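You operate a simulated robot arm through the tools that you are given. There is no shell and no other tool.

The job below is to be done with a simulated robot arm. You get a single attempt, and the scene is never put back.

TASK
Swap the adapters: plug the black one into the blue socket, switch it on and set the dimmer to 1.
Fine: the other adapter goes in the free holder.

The check looks at the end state, three seconds after you hand in, the way a careful person would. Anything else that was tipped, shoved, dropped, spilled or broken makes it a failure.

THE ROBOT
A 6-joint arm with a two-finger parallel gripper, fixed in place. Base frame: the origin is on the floor under the middle of its stand, x ahead of it, y to its left, z up; the work surface is at about z = 710. Lengths are in mm, angles in degrees, forces in N, time in s.
With the tool pointing down near the work surface it reaches from about 340 to 820 mm from the base axis. Its first joint turns from -166.0 to 166.0 degrees. Payload 3.43 kg.
Tool frame: the origin (TCP) lies between the finger pads and is the grasp point; the fingertips stand 34 mm ahead of it; z points along the fingers, y is the line along which they close. Largest opening 128 mm; finger width 24, thickness 12; the body of the gripper, 48 by 130 mm, starts 96 mm behind the TCP.
Orientation is told as [roll, pitch, yaw] about the base's x, y, z axes, in that order, counted from this pose: with the fingers straight down and closing along the base's y, the tool's x points along the base's -x, its y along +y and its z along -z.

THE INTERFACE
- The arm moves only by the tool step_arm. Its argument "rows" is a list of rows, each an object of numbers (a shift or turn left out is 0, a gripper value left out holds the last): "jaw": the closure, from 0 (fully open) to 1 (shut); "x", "y", "z": the shift along the tool's x, y, z in mm; "wx", "wy", "wz": the turn, a rotation vector about the tool's x, y, z in degrees. In form: [{"jaw": .., "x": .., "y": .., "z": .., "wx": .., "wy": .., "wz": ..}, ...]. A call has 1 to 20 rows; each row shifts and turns the commanded pose from where the row before left it, along the tool's axes as they then stand. Each row takes 0.2 s and may step no farther than 50 mm and 8.6 degrees from the row before; otherwise, or with a gripper value out of range, the whole call is refused. Where a pose cannot be reached the arm comes as near as it can. A force on the tool above 40 N (or 10 N above the force at the start of the call, whichever is more), or a blocked arm, ends the call early, and 0.2 s more pass. The fingers move at their own pace (about 45 mm/s each) and stop on an object; they squeeze with about 30 N. The grip force told is the motor's: it shows also when the fingers shut on nothing. Time passes only in rows, and 0.2 s behind the last, so rows that do not move let the fingers close. It gives the time, the measured TCP pose, the force on the tool (base axes), the opening and the grip force at its end, in the units of the frame above (readings bear some noise), with the torque about the TCP (base axes, N m) and any sound that the robot's microphone picked up.
- Cameras (640 x 400 px; columns grow to the right, rows downward): "scene" is fixed at [47.3, 496.6, 1324.6]; the picture's right is [-0.41, -0.91, 0.00], its down [-0.46, 0.20, -0.87] and it looks along [0.79, -0.35, -0.50] (base axes); focal length 358 px, centre (320, 200). "wrist" rides on the gripper at [76, -11, -160] in the tool frame; the picture's right is [0.15, 0.99, 0.00], its down [-0.88, 0.13, -0.46] and it looks along [-0.45, 0.07, 0.89] (tool axes); focal length 234 px, centre (320, 200). There is no depth. A picture from a camera that has moved, and an enlarged one, comes with that camera's place and axes in the base frame and with its lens. The place of the scene camera against the robot may be out by one fixed shift of up to 12 mm in any direction.
- capture(camera): a new picture of that camera. No time passes.
- close_up(camera, box): a new picture of the part [left, top, right, bottom] of that camera's present view, enlarged. No time passes.
- finish_job(): hands the job in; it is judged then, once.

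Nothing tells you positions but the pictures and the camera data. Unless the task says otherwise, let go and move clear before handing in.

The tools are called after "Call:" as a command line: name --argument value ..., lists and objects as JSON in quotes. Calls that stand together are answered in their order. step_arm: Moves the arm, as the interface text tells. Its arguments: {"type":"object","properties":{"rows":{"type":"array","items":{"type":"object","properties":{"jaw":{"type":"number"},"x":{"type":"number"},"y":{"type":"number"},"z":{"type":"number"},"wx":{"type":"number"},"wy":{"type":"number"},"wz":{"type":"number"}}}}},"required":["rows"]} The other tools are called the same way: capture (camera) takes a picture; close_up (camera, box) takes an enlarged picture of a part of a camera's view; finish_job () hands the job in.

At the start:

```text
time_s: 0.0
tcp_pos: [491.8, 288.8, 1025.3]
orientation: [0.0, 0.0, 0.0]
wrist_force: [-0.9, 0.3, 0.0]
torque: [-0.01, 0.01, 0.02]
finger_gap: 128.1
grip_force: 0.1
```

scene: 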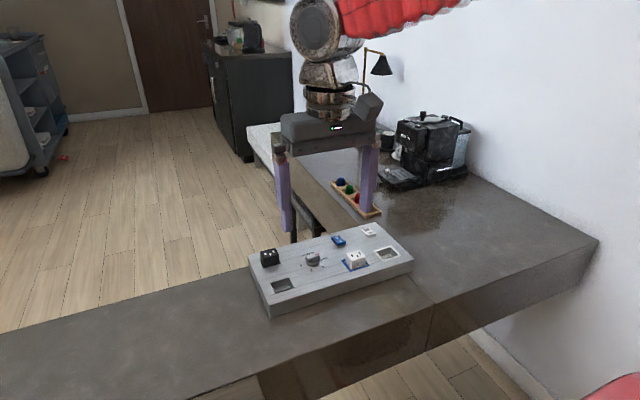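
wrist: 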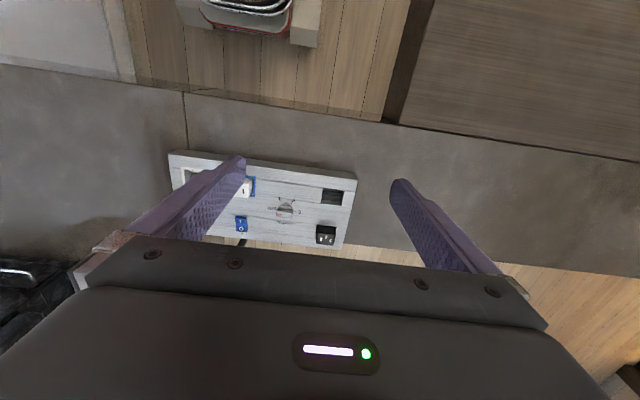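

I see a grey panel box with a black adapter, a white adapter in a blue-framed socket, a dimmer knob, a blue rocker switch and two empty recesses. I'll take enlarged pictures to locate everything.

Call:
close_up --camera "scene" --box '[230, 200, 430, 325]'

Call:
close_up --camera "wrist" --box '[150, 130, 380, 274]'

```text
3.20 times, centred on (330, 262) of scene
camera zoom: at [47.3, 496.6, 1324.6], right [-0.41, -0.91, 0.0], down [-0.46, 0.2, -0.87], along [0.79, -0.35, -0.5], focal length 1145 px, centre (288, 0)
```

zoom: 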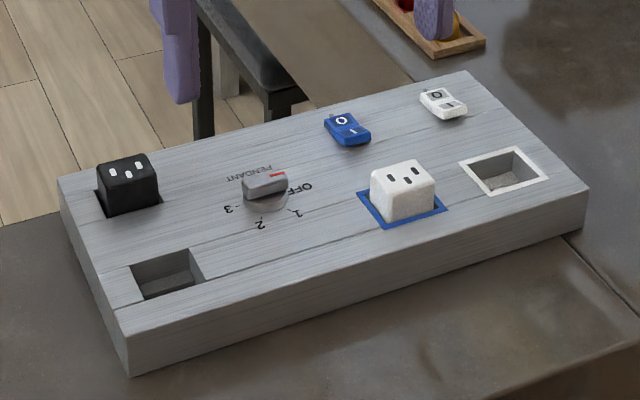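

```text
2.78 times, centred on (265, 202) of wrist
camera zoom: at [415.8, 277.4, 1184.5], right [-0.15, 0.99, 0.0], down [0.88, 0.13, 0.46], along [0.45, 0.07, -0.89], focal length 650 px, centre (473, 194)
```

zoom: 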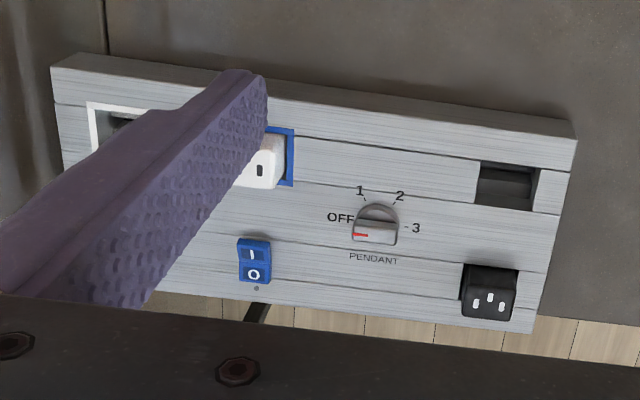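

The panel top is near z≈771, with the black adapter at about (692,335) and the free holder at about (616,335). Next I'll move the wrist camera above the panel for a clear look.

Call:
step_arm --rows '[{"x": -40, "y": -8}, {"x": -40, "y": -8}, {"x": -40, "y": -8}, {"x": -40, "y": -8}, {"x": -40, "y": -8}, {}]'

Call:
capture --camera "wrist"

```text
time_s: 1.4
tcp_pos: [691.4, 249.2, 1025.2]
orientation: [0.1, -0.1, 0.1]
wrist_force: [0.6, 0.0, -0.5]
torque: [0.02, 0.01, -0.03]
finger_gap: 128.1
grip_force: 0.1
```

```text
taken
camera wrist: at [616.6, 236.8, 1185.6], right [-0.15, 0.99, 0.0], down [0.88, 0.13, 0.46], along [0.45, 0.07, -0.89], focal length 234 px, centre (320, 200)
```

wrist: 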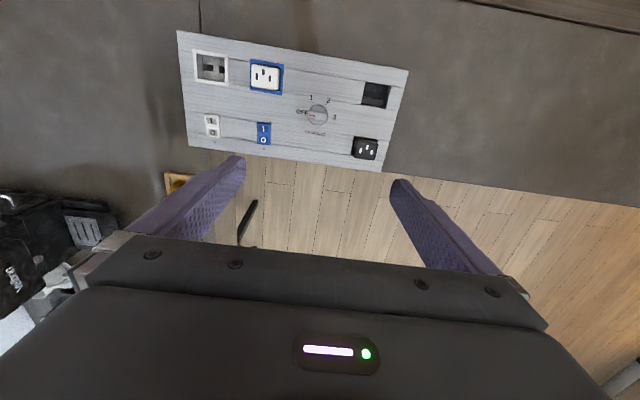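

Call:
close_up --camera "wrist" --box '[170, 20, 298, 100]'

Call:
close_up --camera "wrist" --box '[170, 90, 298, 170]'

Call:
close_up --camera "wrist" --box '[285, 75, 413, 155]'

Call:
close_up --camera "wrist" --box '[320, 60, 420, 180]'

Call:
close_up --camera "wrist" --box '[170, 20, 426, 180]'

Call:
close_up --camera "scene" --box '[310, 215, 420, 284]'

Call:
close_up --camera "scene" --box '[240, 230, 350, 299]'

```text
5.00 times, centred on (234, 60) of wrist
camera zoom: at [616.6, 236.8, 1185.6], right [-0.15, 0.99, 0.0], down [0.88, 0.13, 0.46], along [0.45, 0.07, -0.89], focal length 1171 px, centre (750, 900)
```

zoom: 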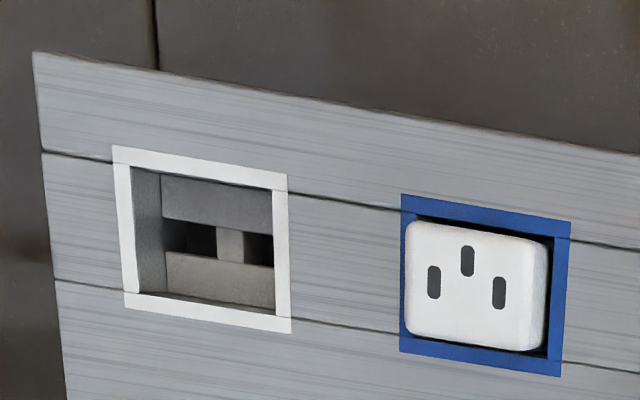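

```text
5.00 times, centred on (234, 130) of wrist
camera zoom: at [616.6, 236.8, 1185.6], right [-0.15, 0.99, 0.0], down [0.88, 0.13, 0.46], along [0.45, 0.07, -0.89], focal length 1171 px, centre (750, 550)
```

zoom: 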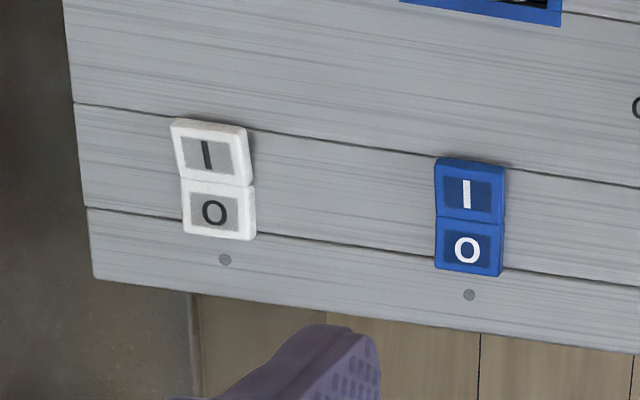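

```text
5.00 times, centred on (349, 115) of wrist
camera zoom: at [616.6, 236.8, 1185.6], right [-0.15, 0.99, 0.0], down [0.88, 0.13, 0.46], along [0.45, 0.07, -0.89], focal length 1171 px, centre (175, 625)
```

zoom: 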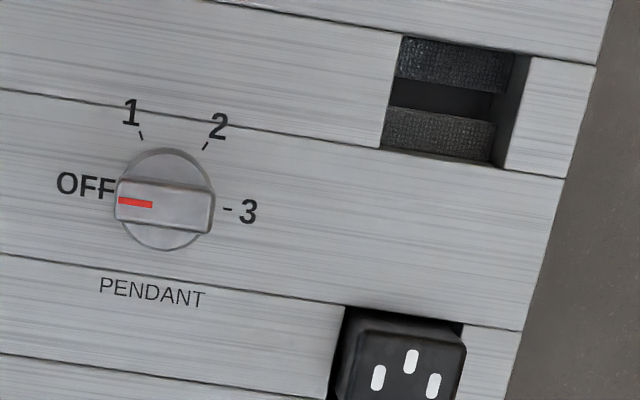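

```text
3.33 times, centred on (370, 120) of wrist
camera zoom: at [616.6, 236.8, 1185.6], right [-0.15, 0.99, 0.0], down [0.88, 0.13, 0.46], along [0.45, 0.07, -0.89], focal length 781 px, centre (153, 467)
```

zoom: 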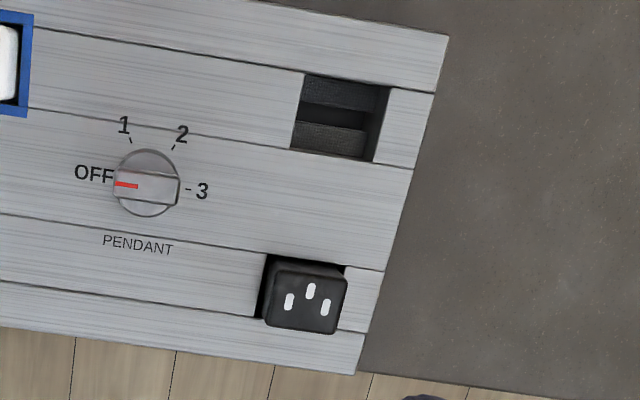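

```text
2.50 times, centred on (298, 100) of wrist
camera zoom: at [616.6, 236.8, 1185.6], right [-0.15, 0.99, 0.0], down [0.88, 0.13, 0.46], along [0.45, 0.07, -0.89], focal length 585 px, centre (375, 450)
```

zoom: 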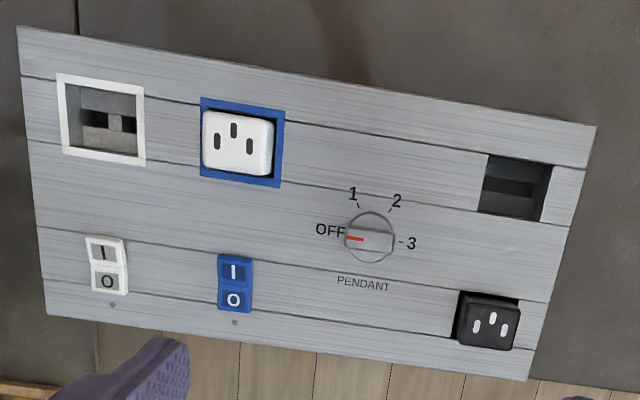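

```text
5.80 times, centred on (365, 250) of scene
camera zoom: at [47.3, 496.6, 1324.6], right [-0.41, -0.91, 0.0], down [-0.46, 0.2, -0.87], along [0.79, -0.35, -0.5], focal length 2075 px, centre (59, -87)
```

zoom: 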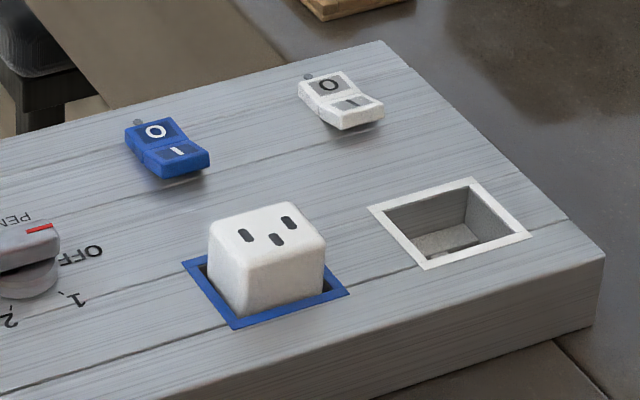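

```text
5.80 times, centred on (295, 264) of scene
camera zoom: at [47.3, 496.6, 1324.6], right [-0.41, -0.91, 0.0], down [-0.46, 0.2, -0.87], along [0.79, -0.35, -0.5], focal length 2075 px, centre (465, -174)
```

zoom: 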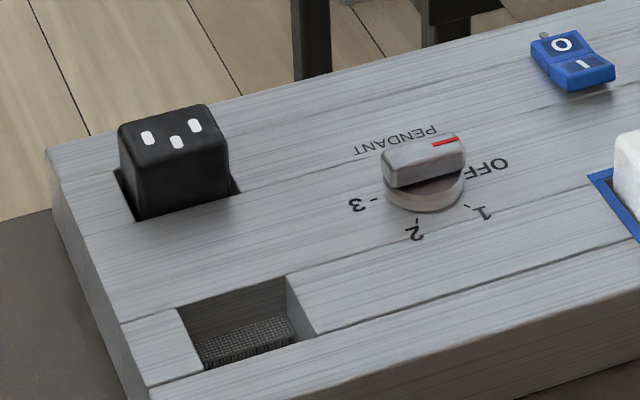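

The rocker's O side is pressed, the dimmer is at OFF, and the white adapter sits in the blue socket. The panel runs parallel to the base axes, and its top height needs refining, so I'll go lower and take more views to triangulate.

Call:
step_arm --rows '[{"x": -5, "y": -10, "z": 31}, {"x": -5, "y": -10, "z": 31}, {"x": -5, "y": -10, "z": 31}, {"x": -5, "y": -10, "z": 31}, {}]'

Call:
capture --camera "wrist"

Call:
close_up --camera "wrist" --box '[140, 0, 460, 200]'

```text
time_s: 2.6
tcp_pos: [710.9, 208.0, 900.0]
orientation: [-0.1, -0.1, 0.0]
wrist_force: [0.0, -0.6, -0.1]
torque: [-0.01, 0.01, 0.0]
finger_gap: 128.5
grip_force: 0.1
```

```text
taken
camera wrist: at [635.4, 196.9, 1060.8], right [-0.15, 0.99, 0.0], down [0.88, 0.13, 0.46], along [0.45, 0.07, -0.89], focal length 234 px, centre (320, 200)
```

wrist: 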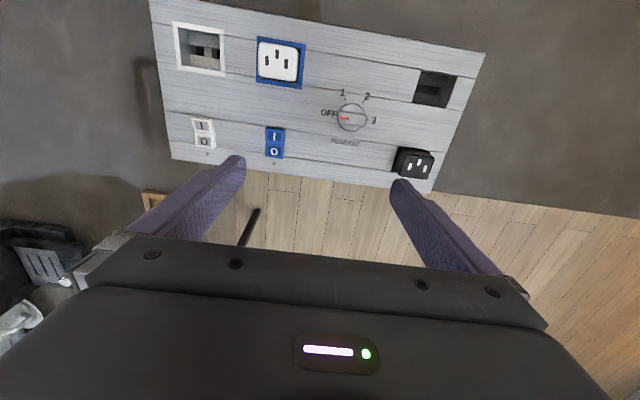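

```text
2.00 times, centred on (300, 100) of wrist
camera zoom: at [635.4, 196.9, 1060.8], right [-0.15, 0.99, 0.0], down [0.88, 0.13, 0.46], along [0.45, 0.07, -0.89], focal length 468 px, centre (360, 400)
```

zoom: 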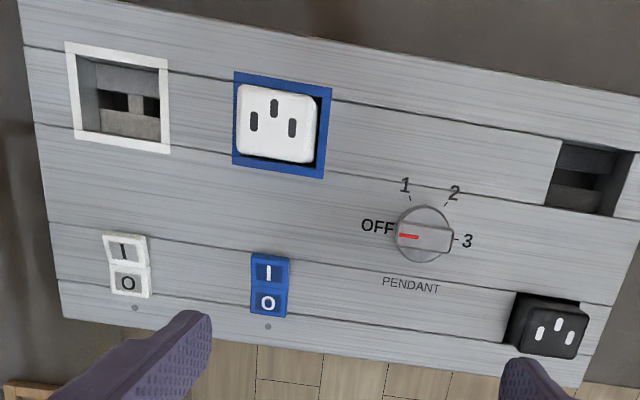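

Triangulation gives the panel top somewhere between z≈753 and 765. I'll take sharp zooms here, then repeat after a sideways baseline move for a better height.

Call:
close_up --camera "wrist" --box '[240, 20, 400, 120]'

Call:
close_up --camera "wrist" --box '[340, 60, 500, 160]'

Call:
step_arm --rows '[{"y": 40}, {"y": 40}, {"y": 40}, {"y": 40}, {}]'

Call:
capture --camera "wrist"

```text
4.00 times, centred on (320, 70) of wrist
camera zoom: at [635.4, 196.9, 1060.8], right [-0.15, 0.99, 0.0], down [0.88, 0.13, 0.46], along [0.45, 0.07, -0.89], focal length 937 px, centre (320, 720)
```

zoom: 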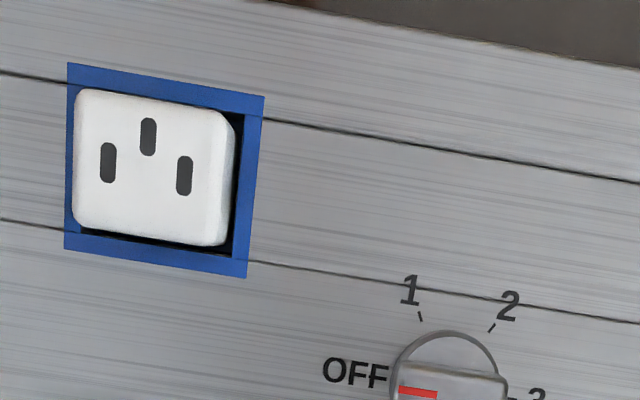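

```text
4.00 times, centred on (420, 110) of wrist
camera zoom: at [635.4, 196.9, 1060.8], right [-0.15, 0.99, 0.0], down [0.88, 0.13, 0.46], along [0.45, 0.07, -0.89], focal length 937 px, centre (-80, 560)
```

zoom: 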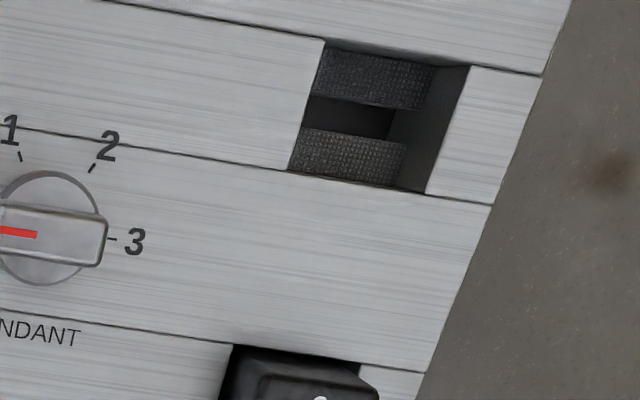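

```text
time_s: 3.8
tcp_pos: [709.1, 369.0, 901.4]
orientation: [0.1, 0.1, 0.0]
wrist_force: [0.9, 0.5, 0.3]
torque: [0.01, 0.03, 0.02]
finger_gap: 128.1
grip_force: 0.0
```

```text
taken
camera wrist: at [635.3, 357.2, 1060.8], right [-0.15, 0.99, 0.0], down [0.88, 0.13, 0.46], along [0.45, 0.07, -0.89], focal length 234 px, centre (320, 200)
```

wrist: 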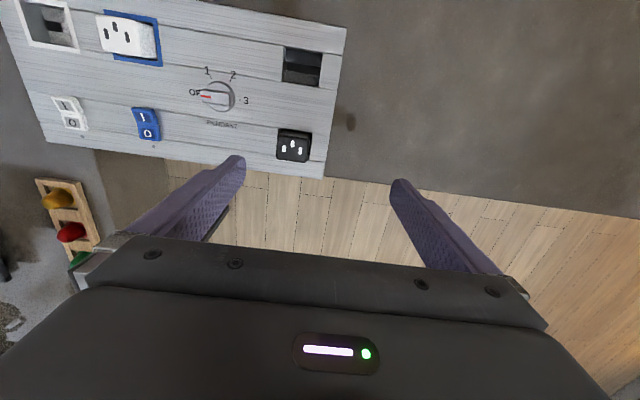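

Call:
close_up --camera "wrist" --box '[80, 0, 240, 100]'

Call:
close_up --camera "wrist" --box '[190, 30, 350, 130]'

Call:
close_up --camera "wrist" --box '[230, 80, 390, 180]'

Call:
close_up --camera "wrist" --box '[40, 70, 200, 170]'

```text
4.00 times, centred on (160, 50) of wrist
camera zoom: at [635.3, 357.2, 1060.8], right [-0.15, 0.99, 0.0], down [0.88, 0.13, 0.46], along [0.45, 0.07, -0.89], focal length 937 px, centre (960, 800)
```

zoom: 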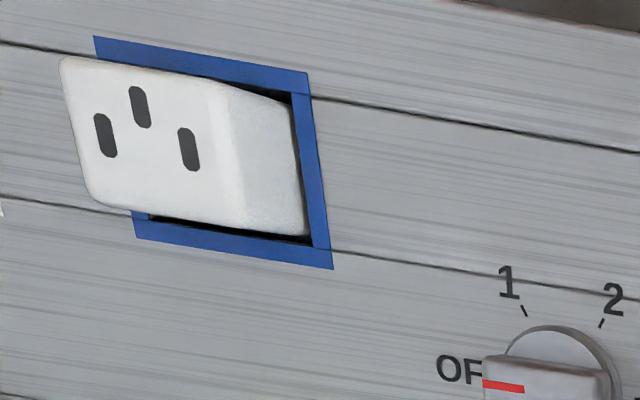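

```text
4.00 times, centred on (270, 80) of wrist
camera zoom: at [635.3, 357.2, 1060.8], right [-0.15, 0.99, 0.0], down [0.88, 0.13, 0.46], along [0.45, 0.07, -0.89], focal length 937 px, centre (520, 680)
```

zoom: 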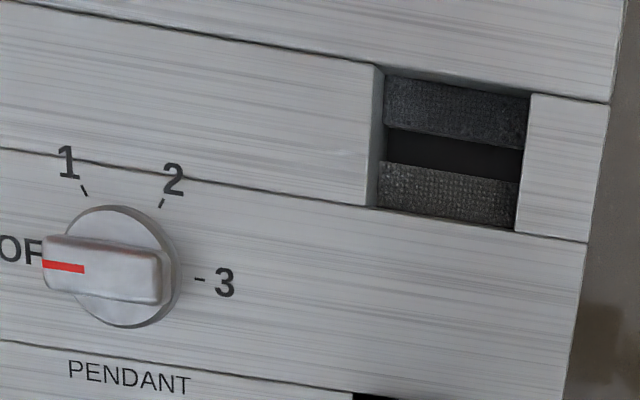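

```text
4.00 times, centred on (310, 130) of wrist
camera zoom: at [635.3, 357.2, 1060.8], right [-0.15, 0.99, 0.0], down [0.88, 0.13, 0.46], along [0.45, 0.07, -0.89], focal length 937 px, centre (360, 480)
```

zoom: 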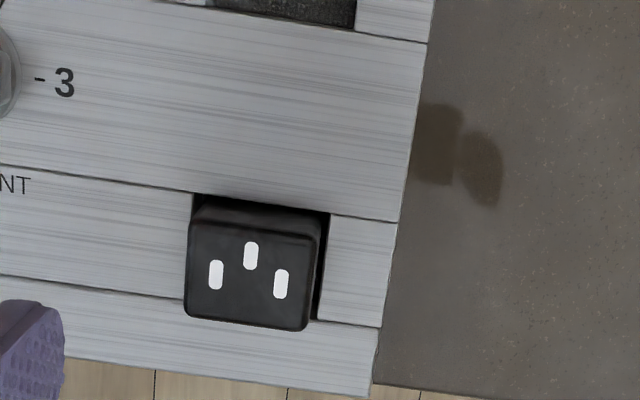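

```text
4.00 times, centred on (120, 120) of wrist
camera zoom: at [635.3, 357.2, 1060.8], right [-0.15, 0.99, 0.0], down [0.88, 0.13, 0.46], along [0.45, 0.07, -0.89], focal length 937 px, centre (1120, 520)
```

zoom: 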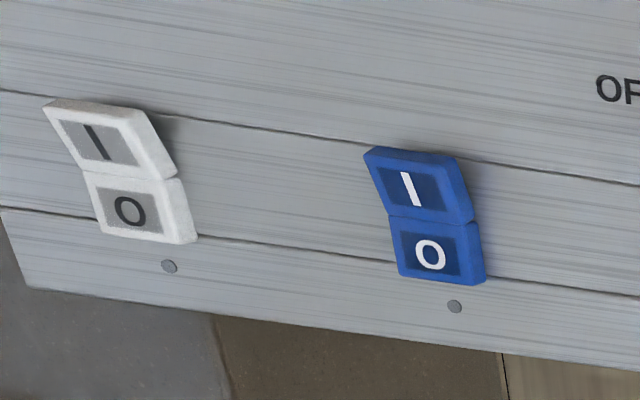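

The wrist triangulation now gives the panel top at z≈750, but the scene camera disagrees slightly. I'll look closely at the panel's near corner in the scene view to check the height.

Call:
close_up --camera "scene" --box '[240, 250, 320, 330]'

Call:
capture --camera "scene"

```text
5.00 times, centred on (280, 290) of scene
camera zoom: at [47.3, 496.6, 1324.6], right [-0.41, -0.91, 0.0], down [-0.46, 0.2, -0.87], along [0.79, -0.35, -0.5], focal length 1790 px, centre (520, -250)
```

zoom: 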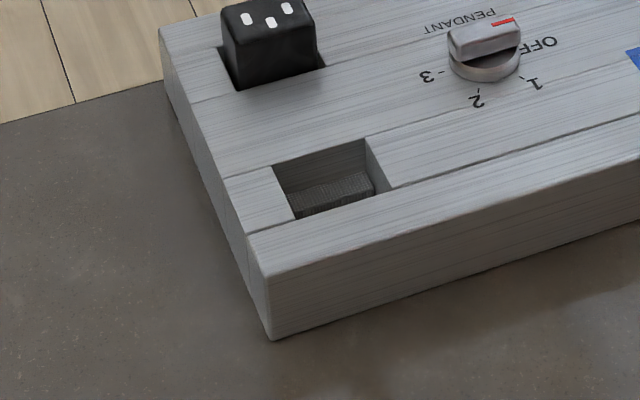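

```text
taken
```

scene: 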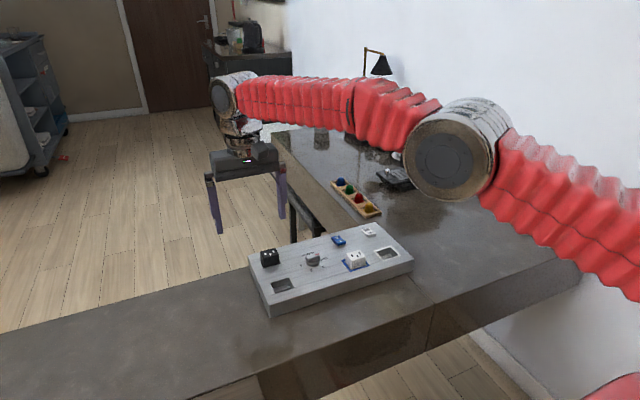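

The height is settled: panel top z≈750, adapters protruding about 26 mm, white at (625,149), black at (715,334), free holder at (625,334), knob at (670,241), and blue rocker "I" end near (706,149). I'll move above the white adapter with the fingers partly closed.

Call:
step_arm --rows '[{"jaw": 0.45, "x": 14.35, "y": -36.5}, {"x": 14.35, "y": -36.5}, {"x": 14.35, "y": -36.5}, {"x": 14.35, "y": -36.5}, {"x": 14.35, "y": -36.5}, {"x": 14.35, "y": -36.3}, {}]'

Call:
capture --camera "wrist"

Call:
capture --camera "scene"

```text
time_s: 5.4
tcp_pos: [625.6, 150.2, 899.9]
orientation: [0.0, 0.0, 0.0]
wrist_force: [-0.3, -0.4, 0.6]
torque: [0.02, 0.01, -0.01]
finger_gap: 70.5
grip_force: 0.0
```

```text
taken
camera wrist: at [550.2, 138.1, 1060.4], right [-0.15, 0.99, 0.0], down [0.88, 0.13, 0.46], along [0.45, 0.07, -0.89], focal length 234 px, centre (320, 200)
```

wrist: 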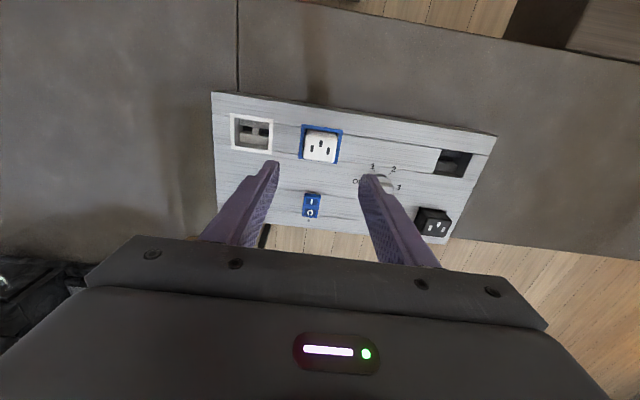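

```text
taken
```

scene: 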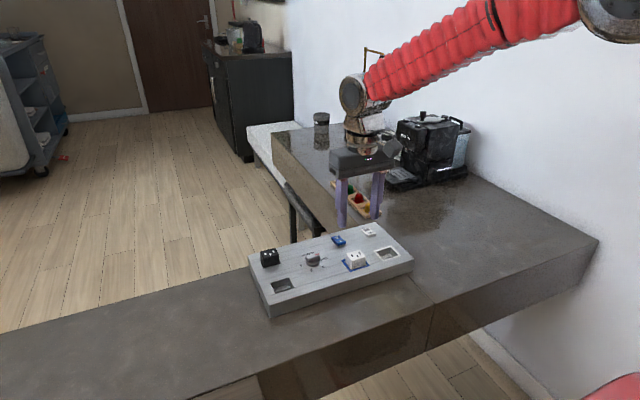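

The gripper sits above the white adapter. I'll zoom in to confirm the adapter's position before descending.

Call:
close_up --camera "wrist" --box '[270, 110, 370, 172]'

Call:
close_up --camera "wrist" --box '[360, 120, 500, 245]'

```text
6.40 times, centred on (320, 141) of wrist
camera zoom: at [550.2, 138.1, 1060.4], right [-0.15, 0.99, 0.0], down [0.88, 0.13, 0.46], along [0.45, 0.07, -0.89], focal length 1499 px, centre (320, 578)
```

zoom: 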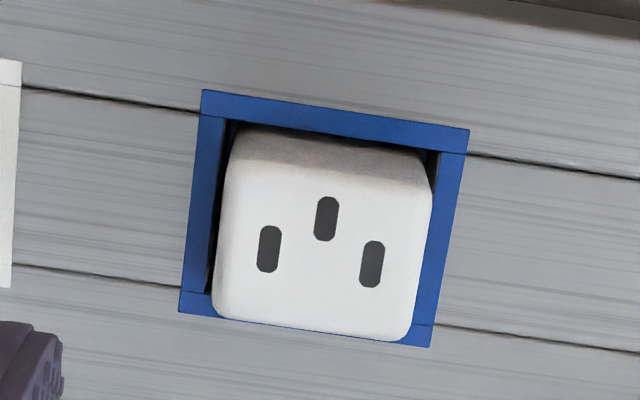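

```text
3.20 times, centred on (430, 182) of wrist
camera zoom: at [550.2, 138.1, 1060.4], right [-0.15, 0.99, 0.0], down [0.88, 0.13, 0.46], along [0.45, 0.07, -0.89], focal length 749 px, centre (-32, 256)
```

zoom: 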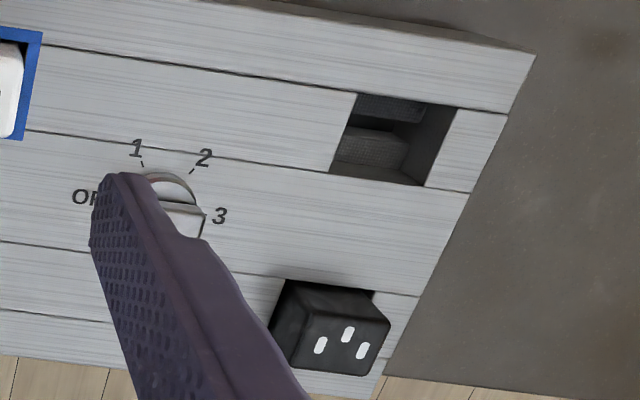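

Three views agree that the white adapter is at (625,149.5) with its top at z≈776. I'll descend so the fingertips end about 4 mm above the panel.

Call:
step_arm --rows '[{"x": 1, "y": 0.3, "z": 25}, {"z": 25}, {"z": 25}, {"z": 20}, {"z": 10}, {}]'

Call:
close_up --camera "scene" --box '[310, 200, 420, 284]'

Call:
capture --camera "wrist"

```text
time_s: 6.8
tcp_pos: [624.5, 150.4, 796.9]
orientation: [-0.1, 0.0, 0.0]
wrist_force: [0.2, 0.8, -0.9]
torque: [-0.02, 0.01, 0.0]
finger_gap: 70.5
grip_force: 0.1
```

```text
4.76 times, centred on (365, 242) of scene
camera zoom: at [47.3, 496.6, 1324.6], right [-0.41, -0.91, 0.0], down [-0.46, 0.2, -0.87], along [0.79, -0.35, -0.5], focal length 1704 px, centre (106, 0)
```

zoom: 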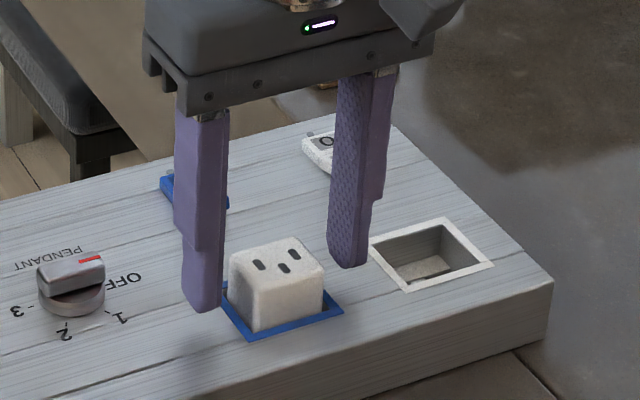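

```text
taken
camera wrist: at [549.3, 139.1, 956.2], right [-0.15, 0.99, 0.0], down [0.88, 0.13, 0.46], along [0.45, 0.07, -0.89], focal length 234 px, centre (320, 200)
```

wrist: 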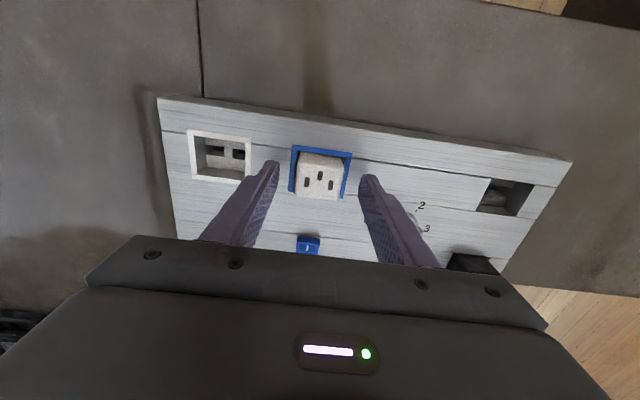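

The fingers straddle the white adapter cleanly. I'll lower 8 mm more and close.

Call:
step_arm --rows '[{"z": 4}, {"z": 4}, {}, {"jaw": 0.75}, {}, {}, {}, {}]'

```text
time_s: 8.6
tcp_pos: [623.9, 151.3, 787.1]
orientation: [0.0, 0.0, -0.1]
wrist_force: [-0.5, 0.5, -0.3]
torque: [0.0, 0.01, -0.01]
finger_gap: 39.1
grip_force: 30.0
```

The fingers stopped at 39 mm with 30 N grip, so the adapter is held. Now I'll pull straight up, slowly at first.

Call:
step_arm --rows '[{"z": -3}, {"z": -3}, {"z": -4}, {"z": -5}, {"z": -5}]'

Call:
close_up --camera "scene" --box '[310, 200, 420, 284]'

```text
time_s: 9.8
tcp_pos: [624.3, 151.0, 808.0]
orientation: [0.1, 0.1, -0.1]
wrist_force: [-1.0, 0.0, -2.2]
torque: [-0.02, -0.01, -0.03]
finger_gap: 39.2
grip_force: 29.7
```

```text
4.76 times, centred on (365, 242) of scene
camera zoom: at [47.3, 496.6, 1324.6], right [-0.41, -0.91, 0.0], down [-0.46, 0.2, -0.87], along [0.79, -0.35, -0.5], focal length 1704 px, centre (106, 0)
```

zoom: 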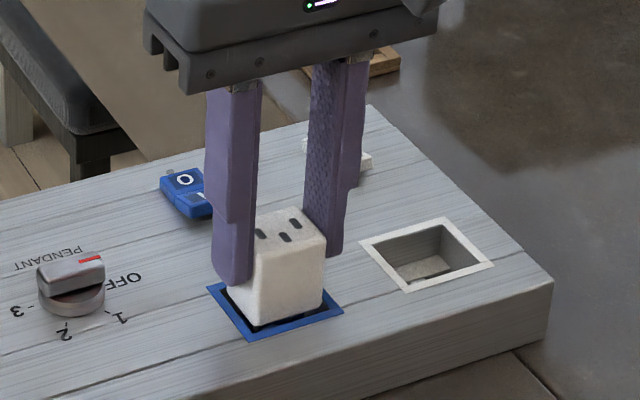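

The adapter comes up freely. I'll lift it well clear of the panel.

Call:
step_arm --rows '[{"z": -10}, {"z": -15}, {"z": -20}, {"z": -25}, {"z": -20}, {}]'

Call:
close_up --camera "scene" --box '[290, 170, 430, 275]'

Call:
close_up --camera "wrist" --box '[240, 110, 400, 210]'

```text
time_s: 11.2
tcp_pos: [624.5, 150.6, 897.9]
orientation: [-0.1, 0.0, 0.0]
wrist_force: [0.2, -0.1, -0.6]
torque: [0.0, -0.02, 0.01]
finger_gap: 39.2
grip_force: 29.8
```

```text
3.81 times, centred on (360, 222) of scene
camera zoom: at [47.3, 496.6, 1324.6], right [-0.41, -0.91, 0.0], down [-0.46, 0.2, -0.87], along [0.79, -0.35, -0.5], focal length 1364 px, centre (168, 114)
```

zoom: 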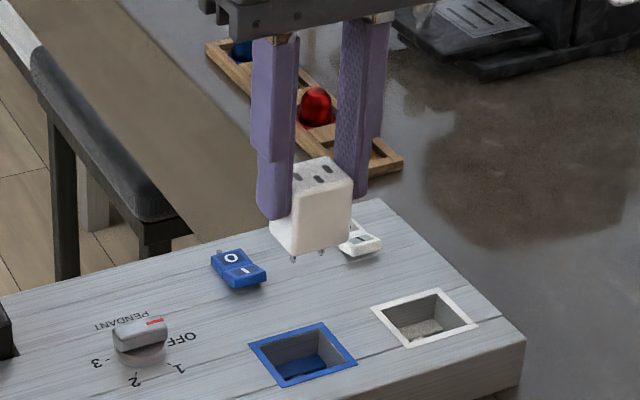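

```text
4.00 times, centred on (320, 160) of wrist
camera zoom: at [549.5, 139.1, 1057.8], right [-0.15, 0.99, 0.0], down [0.88, 0.13, 0.46], along [0.45, 0.07, -0.89], focal length 937 px, centre (320, 360)
```

zoom: 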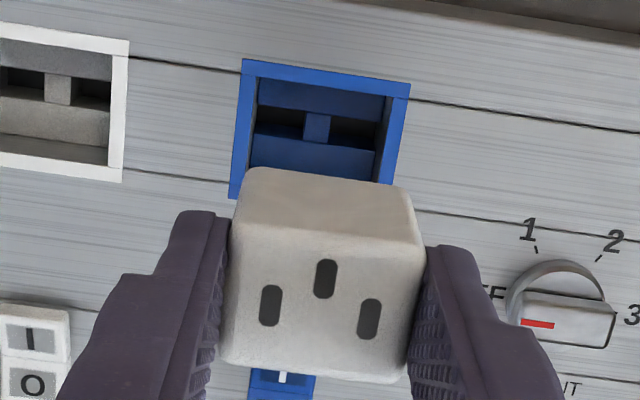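

The white adapter is lifted, showing small prongs underneath, and the blue socket is now empty. Next I'll carry it to the free holder, 185 mm along +y.

Call:
step_arm --rows '[{"y": 30}, {"y": 35}, {"y": 40}, {"y": 40}, {"y": 30}, {"y": 9.8}, {}]'

Call:
capture --camera "wrist"

Call:
close_up --camera "wrist" --box '[240, 110, 400, 210]'

Call:
close_up --camera "scene" --box '[220, 190, 360, 310]'

```text
time_s: 12.8
tcp_pos: [623.9, 336.0, 898.2]
orientation: [0.0, 0.0, 0.0]
wrist_force: [0.7, -0.1, -0.8]
torque: [-0.01, -0.03, 0.01]
finger_gap: 38.8
grip_force: 30.1
```

```text
taken
camera wrist: at [548.9, 323.8, 1057.9], right [-0.15, 0.99, 0.0], down [0.88, 0.13, 0.46], along [0.45, 0.07, -0.89], focal length 234 px, centre (320, 200)
```

wrist: 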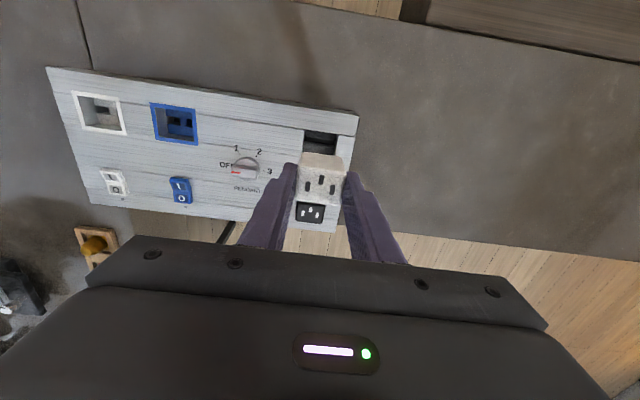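

```text
4.00 times, centred on (320, 160) of wrist
camera zoom: at [548.9, 323.8, 1057.9], right [-0.15, 0.99, 0.0], down [0.88, 0.13, 0.46], along [0.45, 0.07, -0.89], focal length 937 px, centre (320, 360)
```

zoom: 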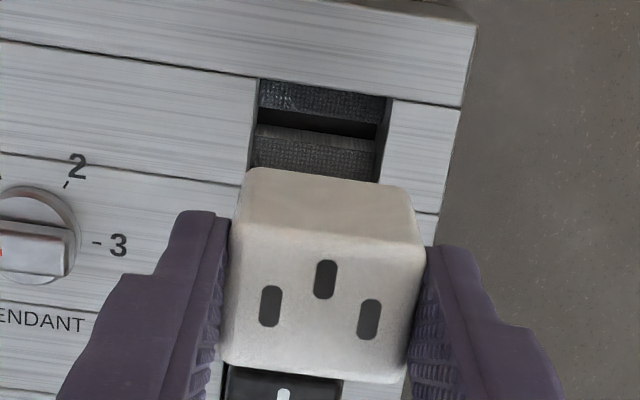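

```text
3.33 times, centred on (290, 250) of scene
camera zoom: at [47.3, 496.6, 1324.6], right [-0.41, -0.91, 0.0], down [-0.46, 0.2, -0.87], along [0.79, -0.35, -0.5], focal length 1193 px, centre (420, 33)
```

zoom: 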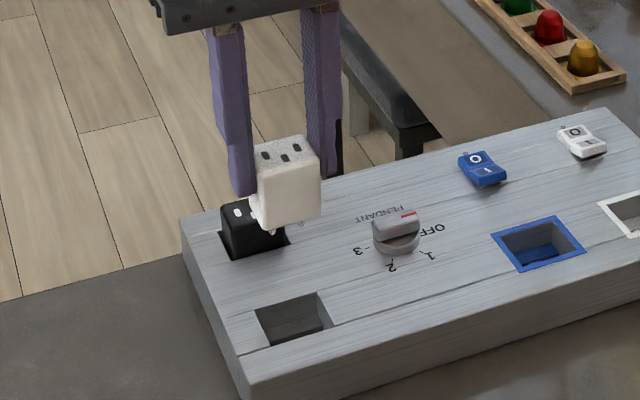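

The white adapter is aligned with the holder opening, about the same picture geometry as when it was over the socket. I'll lower it partway and look before inserting.

Call:
step_arm --rows '[{"y": 0.3, "z": 20}, {"z": 20}, {"z": 15}, {"z": 10}, {}]'

Call:
close_up --camera "scene" --box '[230, 220, 340, 310]'

Call:
close_up --camera "wrist" --box '[240, 110, 400, 210]'

```text
time_s: 14.0
tcp_pos: [624.7, 335.9, 832.5]
orientation: [0.0, 0.0, 0.1]
wrist_force: [0.2, -0.3, -0.6]
torque: [0.0, -0.01, -0.05]
finger_gap: 39.3
grip_force: 30.0
```

```text
4.44 times, centred on (285, 265) of scene
camera zoom: at [47.3, 496.6, 1324.6], right [-0.41, -0.91, 0.0], down [-0.46, 0.2, -0.87], along [0.79, -0.35, -0.5], focal length 1591 px, centre (476, -89)
```

zoom: 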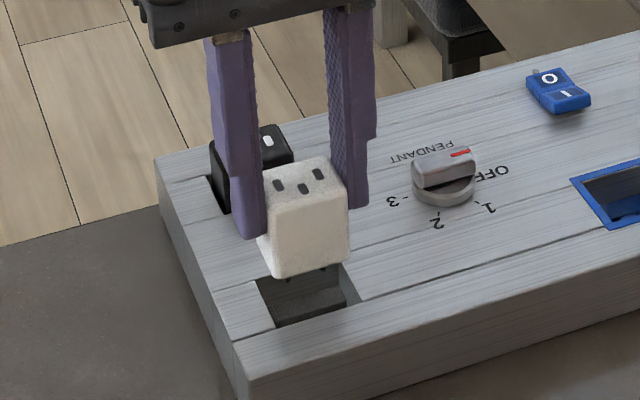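

```text
4.00 times, centred on (320, 160) of wrist
camera zoom: at [549.3, 323.8, 992.7], right [-0.15, 0.99, 0.0], down [0.88, 0.13, 0.46], along [0.45, 0.07, -0.89], focal length 937 px, centre (320, 360)
```

zoom: 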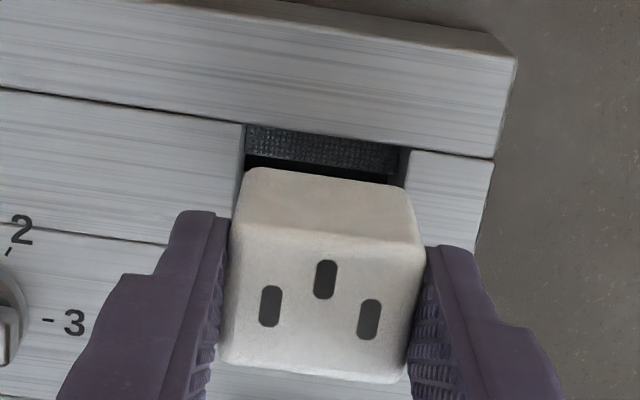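

It hangs right above the opening. I'll lower in small steps and watch the force.

Call:
step_arm --rows '[{"z": 4}, {"z": 4}, {"z": 4}, {"z": 4}, {"z": 4}]'

Call:
close_up --camera "scene" --box '[230, 220, 340, 310]'

```text
time_s: 15.2
tcp_pos: [624.2, 335.3, 812.7]
orientation: [0.0, 0.0, 0.1]
wrist_force: [0.2, 0.6, -0.5]
torque: [0.0, 0.02, 0.02]
finger_gap: 39.0
grip_force: 30.4
```

```text
4.44 times, centred on (285, 265) of scene
camera zoom: at [47.3, 496.6, 1324.6], right [-0.41, -0.91, 0.0], down [-0.46, 0.2, -0.87], along [0.79, -0.35, -0.5], focal length 1591 px, centre (476, -89)
```

zoom: 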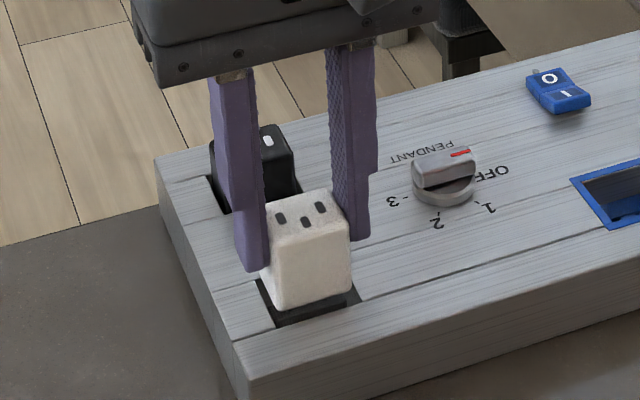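

Call:
step_arm --rows '[{"z": 4}, {"z": 4}, {"z": 3}, {"z": 2}]'

Call:
close_up --camera "scene" --box '[230, 220, 340, 310]'

Call:
close_up --camera "wrist" --box '[240, 110, 400, 210]'

```text
time_s: 16.2
tcp_pos: [624.0, 335.8, 800.0]
orientation: [0.0, 0.0, 0.1]
wrist_force: [-0.2, 0.7, -1.6]
torque: [0.02, 0.01, -0.01]
finger_gap: 38.9
grip_force: 30.0
```

```text
4.44 times, centred on (285, 265) of scene
camera zoom: at [47.3, 496.6, 1324.6], right [-0.41, -0.91, 0.0], down [-0.46, 0.2, -0.87], along [0.79, -0.35, -0.5], focal length 1591 px, centre (476, -89)
```

zoom: 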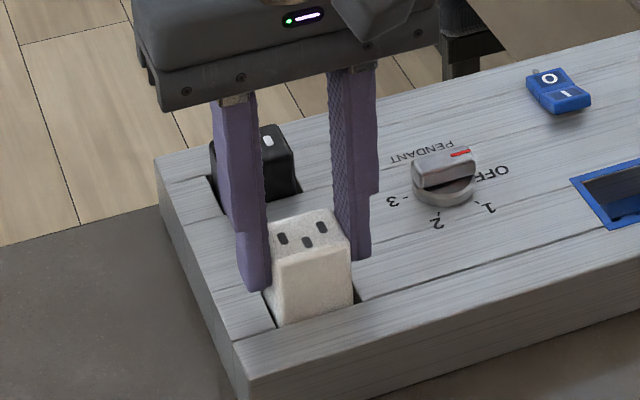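

```text
4.00 times, centred on (320, 160) of wrist
camera zoom: at [549.2, 323.7, 959.7], right [-0.15, 0.99, 0.0], down [0.88, 0.13, 0.46], along [0.45, 0.07, -0.89], focal length 937 px, centre (320, 360)
```

zoom: 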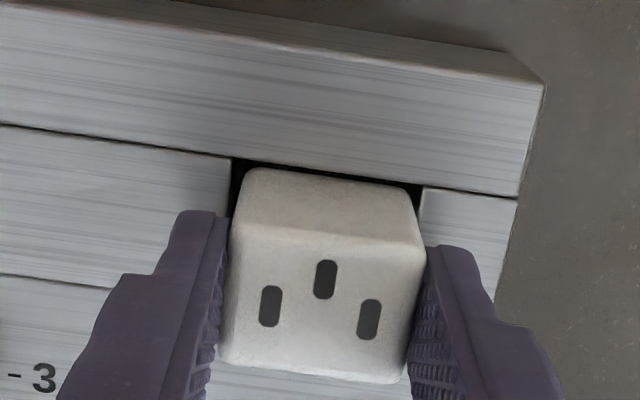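

The adapter is entering the holder with no contact. I'll continue in small steps toward the seat.

Call:
step_arm --rows '[{"z": 2}, {"z": 2}, {"z": 2}, {"z": 2}]'

Call:
step_arm --rows '[{"z": 1}, {"z": 1}]'

Call:
step_arm --rows '[{"z": 1}, {"z": 0.5}]'

```text
time_s: 17.2
tcp_pos: [624.7, 335.7, 792.8]
orientation: [0.1, -0.1, 0.0]
wrist_force: [0.2, 0.6, -0.6]
torque: [-0.02, 0.02, -0.02]
finger_gap: 39.2
grip_force: 29.4
```

```text
time_s: 17.8
tcp_pos: [624.2, 336.3, 789.8]
orientation: [0.0, 0.1, 0.1]
wrist_force: [-1.0, -0.3, 0.1]
torque: [0.01, -0.01, -0.04]
finger_gap: 39.1
grip_force: 29.5
```

```text
time_s: 18.4
tcp_pos: [624.8, 335.6, 787.2]
orientation: [0.1, 0.1, -0.1]
wrist_force: [0.5, 0.5, -1.2]
torque: [-0.01, 0.03, -0.01]
finger_gap: 39.2
grip_force: 30.0
```

Call:
step_arm --rows '[{"z": 0.5}, {"z": 0.5}]'

Call:
close_up --camera "scene" --box '[230, 220, 340, 310]'

Call:
close_up --camera "wrist" --box '[240, 110, 400, 210]'

```text
time_s: 19.0
tcp_pos: [623.7, 335.5, 788.6]
orientation: [0.0, 0.1, -0.1]
wrist_force: [-2.7, -1.1, 7.7]
torque: [-0.09, 0.19, -0.02]
finger_gap: 39.1
grip_force: 30.0
```

```text
4.44 times, centred on (285, 265) of scene
camera zoom: at [47.3, 496.6, 1324.6], right [-0.41, -0.91, 0.0], down [-0.46, 0.2, -0.87], along [0.79, -0.35, -0.5], focal length 1591 px, centre (476, -89)
```

zoom: 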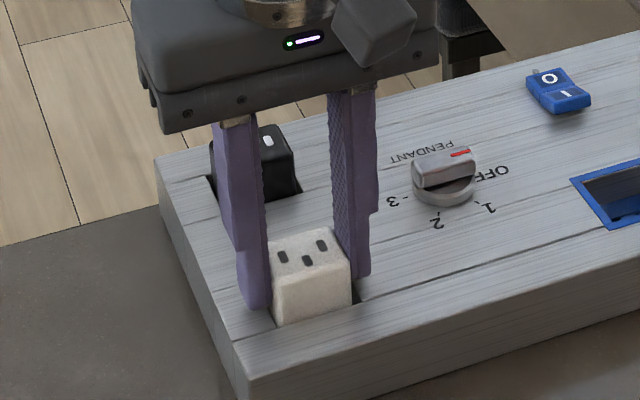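

```text
4.00 times, centred on (320, 160) of wrist
camera zoom: at [549.0, 324.2, 948.0], right [-0.15, 0.99, 0.0], down [0.88, 0.13, 0.46], along [0.45, 0.07, -0.89], focal length 937 px, centre (320, 360)
```

zoom: 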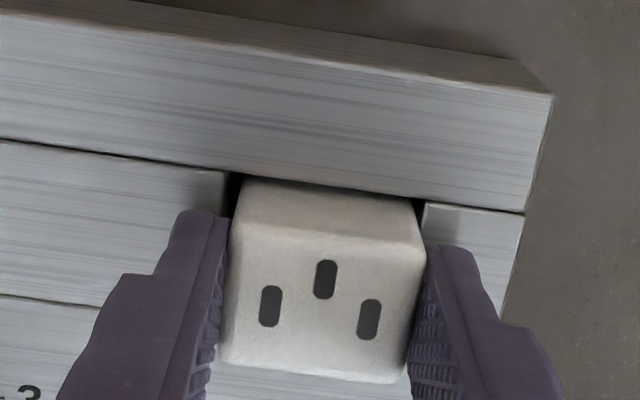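

The contact force of 7.7 N at the same depth as in the socket says it is seated. I'll release and rise.

Call:
step_arm --rows '[{"jaw": 0.5}, {}, {}, {}, {"z": -5}, {"z": -15}, {"z": -30}, {"z": -30}, {"z": -30}, {}]'

Call:
close_up --camera "scene" --box '[230, 220, 340, 310]'

Call:
capture --camera "wrist"

```text
time_s: 21.2
tcp_pos: [624.0, 334.9, 898.3]
orientation: [0.0, 0.0, 0.1]
wrist_force: [-0.1, 0.2, 1.3]
torque: [-0.04, 0.02, -0.02]
finger_gap: 64.3
grip_force: 0.0
```

```text
4.44 times, centred on (285, 265) of scene
camera zoom: at [47.3, 496.6, 1324.6], right [-0.41, -0.91, 0.0], down [-0.46, 0.2, -0.87], along [0.79, -0.35, -0.5], focal length 1591 px, centre (476, -89)
```

zoom: 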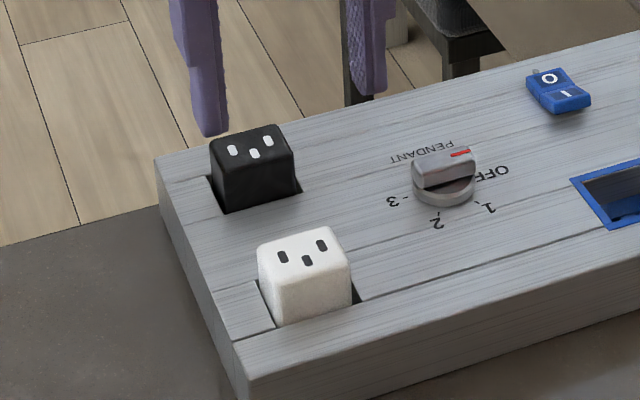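

```text
taken
camera wrist: at [549.3, 324.7, 1057.9], right [-0.15, 0.99, 0.0], down [0.88, 0.13, 0.46], along [0.45, 0.07, -0.89], focal length 234 px, centre (320, 200)
```

wrist: 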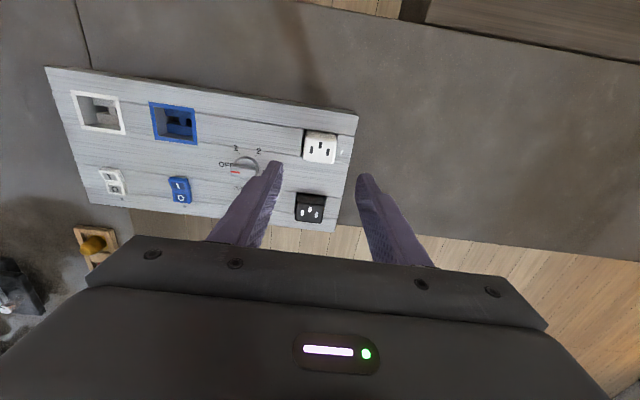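

White is settled in the free holder. I'll re-measure the black adapter from this view before grabbing it.

Call:
close_up --camera "wrist" --box '[270, 120, 370, 240]'

Call:
close_up --camera "wrist" --box '[280, 180, 344, 230]'

```text
3.33 times, centred on (320, 180) of wrist
camera zoom: at [549.3, 324.7, 1057.9], right [-0.15, 0.99, 0.0], down [0.88, 0.13, 0.46], along [0.45, 0.07, -0.89], focal length 781 px, centre (320, 267)
```

zoom: 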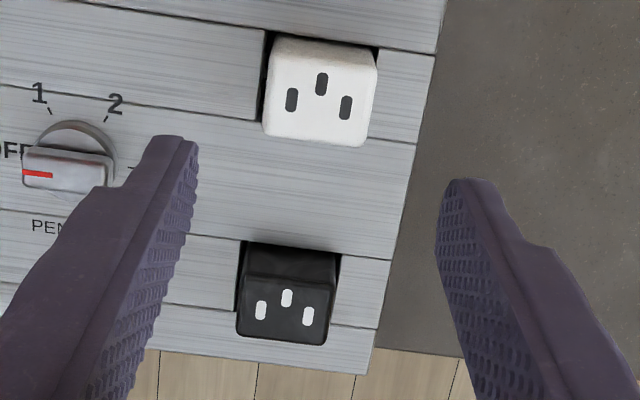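

```text
8.00 times, centred on (312, 205) of wrist
camera zoom: at [549.3, 324.7, 1057.9], right [-0.15, 0.99, 0.0], down [0.88, 0.13, 0.46], along [0.45, 0.07, -0.89], focal length 1873 px, centre (384, 160)
```

zoom: 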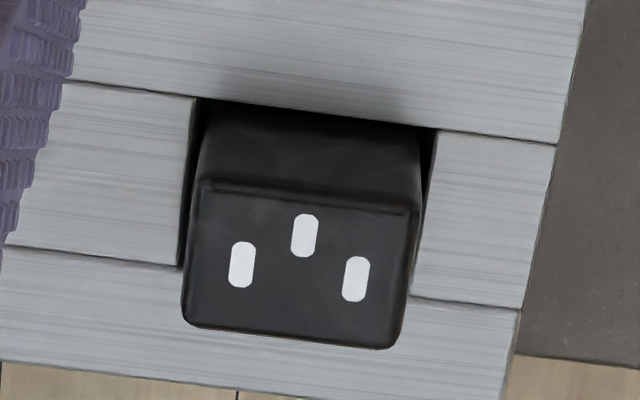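

Both adapters' tops are at z≈776, with black at (715.2,334.8). I'll move over it and descend in stages.

Call:
step_arm --rows '[{"x": -20, "y": -0.9}, {"x": -25}, {"x": -25}, {"x": -20.9}, {}, {"z": 25}, {"z": 25}, {"z": 25}, {"z": 20}, {}]'

Call:
close_up --camera "scene" --box '[220, 200, 340, 300]'

Call:
close_up --camera "wrist" --box '[240, 110, 400, 210]'

```text
time_s: 23.4
tcp_pos: [715.2, 335.4, 801.6]
orientation: [0.0, 0.0, 0.0]
wrist_force: [0.3, -0.5, 0.5]
torque: [0.0, -0.01, 0.0]
finger_gap: 63.9
grip_force: 0.0
```

```text
4.00 times, centred on (280, 250) of scene
camera zoom: at [47.3, 496.6, 1324.6], right [-0.41, -0.91, 0.0], down [-0.46, 0.2, -0.87], along [0.79, -0.35, -0.5], focal length 1432 px, centre (480, 0)
```

zoom: 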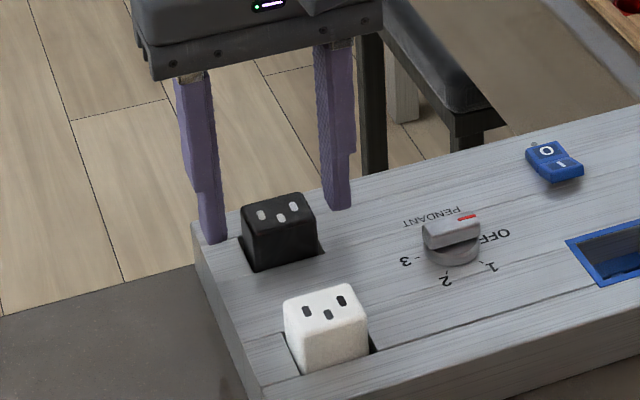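

```text
4.00 times, centred on (320, 160) of wrist
camera zoom: at [640.5, 323.8, 961.7], right [-0.15, 0.99, 0.0], down [0.88, 0.13, 0.46], along [0.45, 0.07, -0.89], focal length 937 px, centre (320, 360)
```

zoom: 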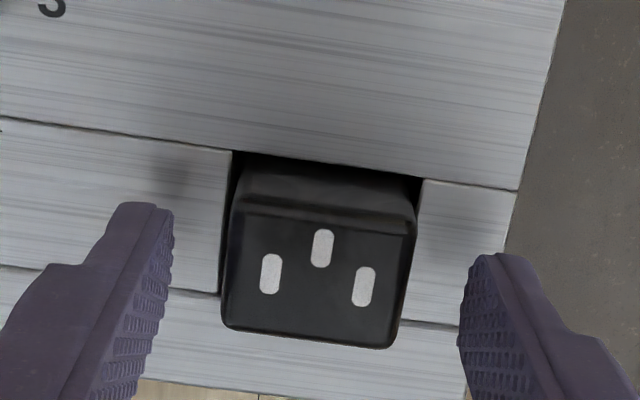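

The fingers straddle the black adapter. I'll lower the last 13.5 mm and close.

Call:
step_arm --rows '[{"y": -0.5, "z": 5}, {"z": 5}, {"z": 3.5}, {}, {"jaw": 0.75}, {}, {}, {}, {}]'

```text
time_s: 25.4
tcp_pos: [715.3, 334.4, 788.9]
orientation: [0.0, 0.0, -0.1]
wrist_force: [-0.6, 0.4, 0.0]
torque: [-0.03, 0.01, 0.0]
finger_gap: 39.2
grip_force: 30.0
```

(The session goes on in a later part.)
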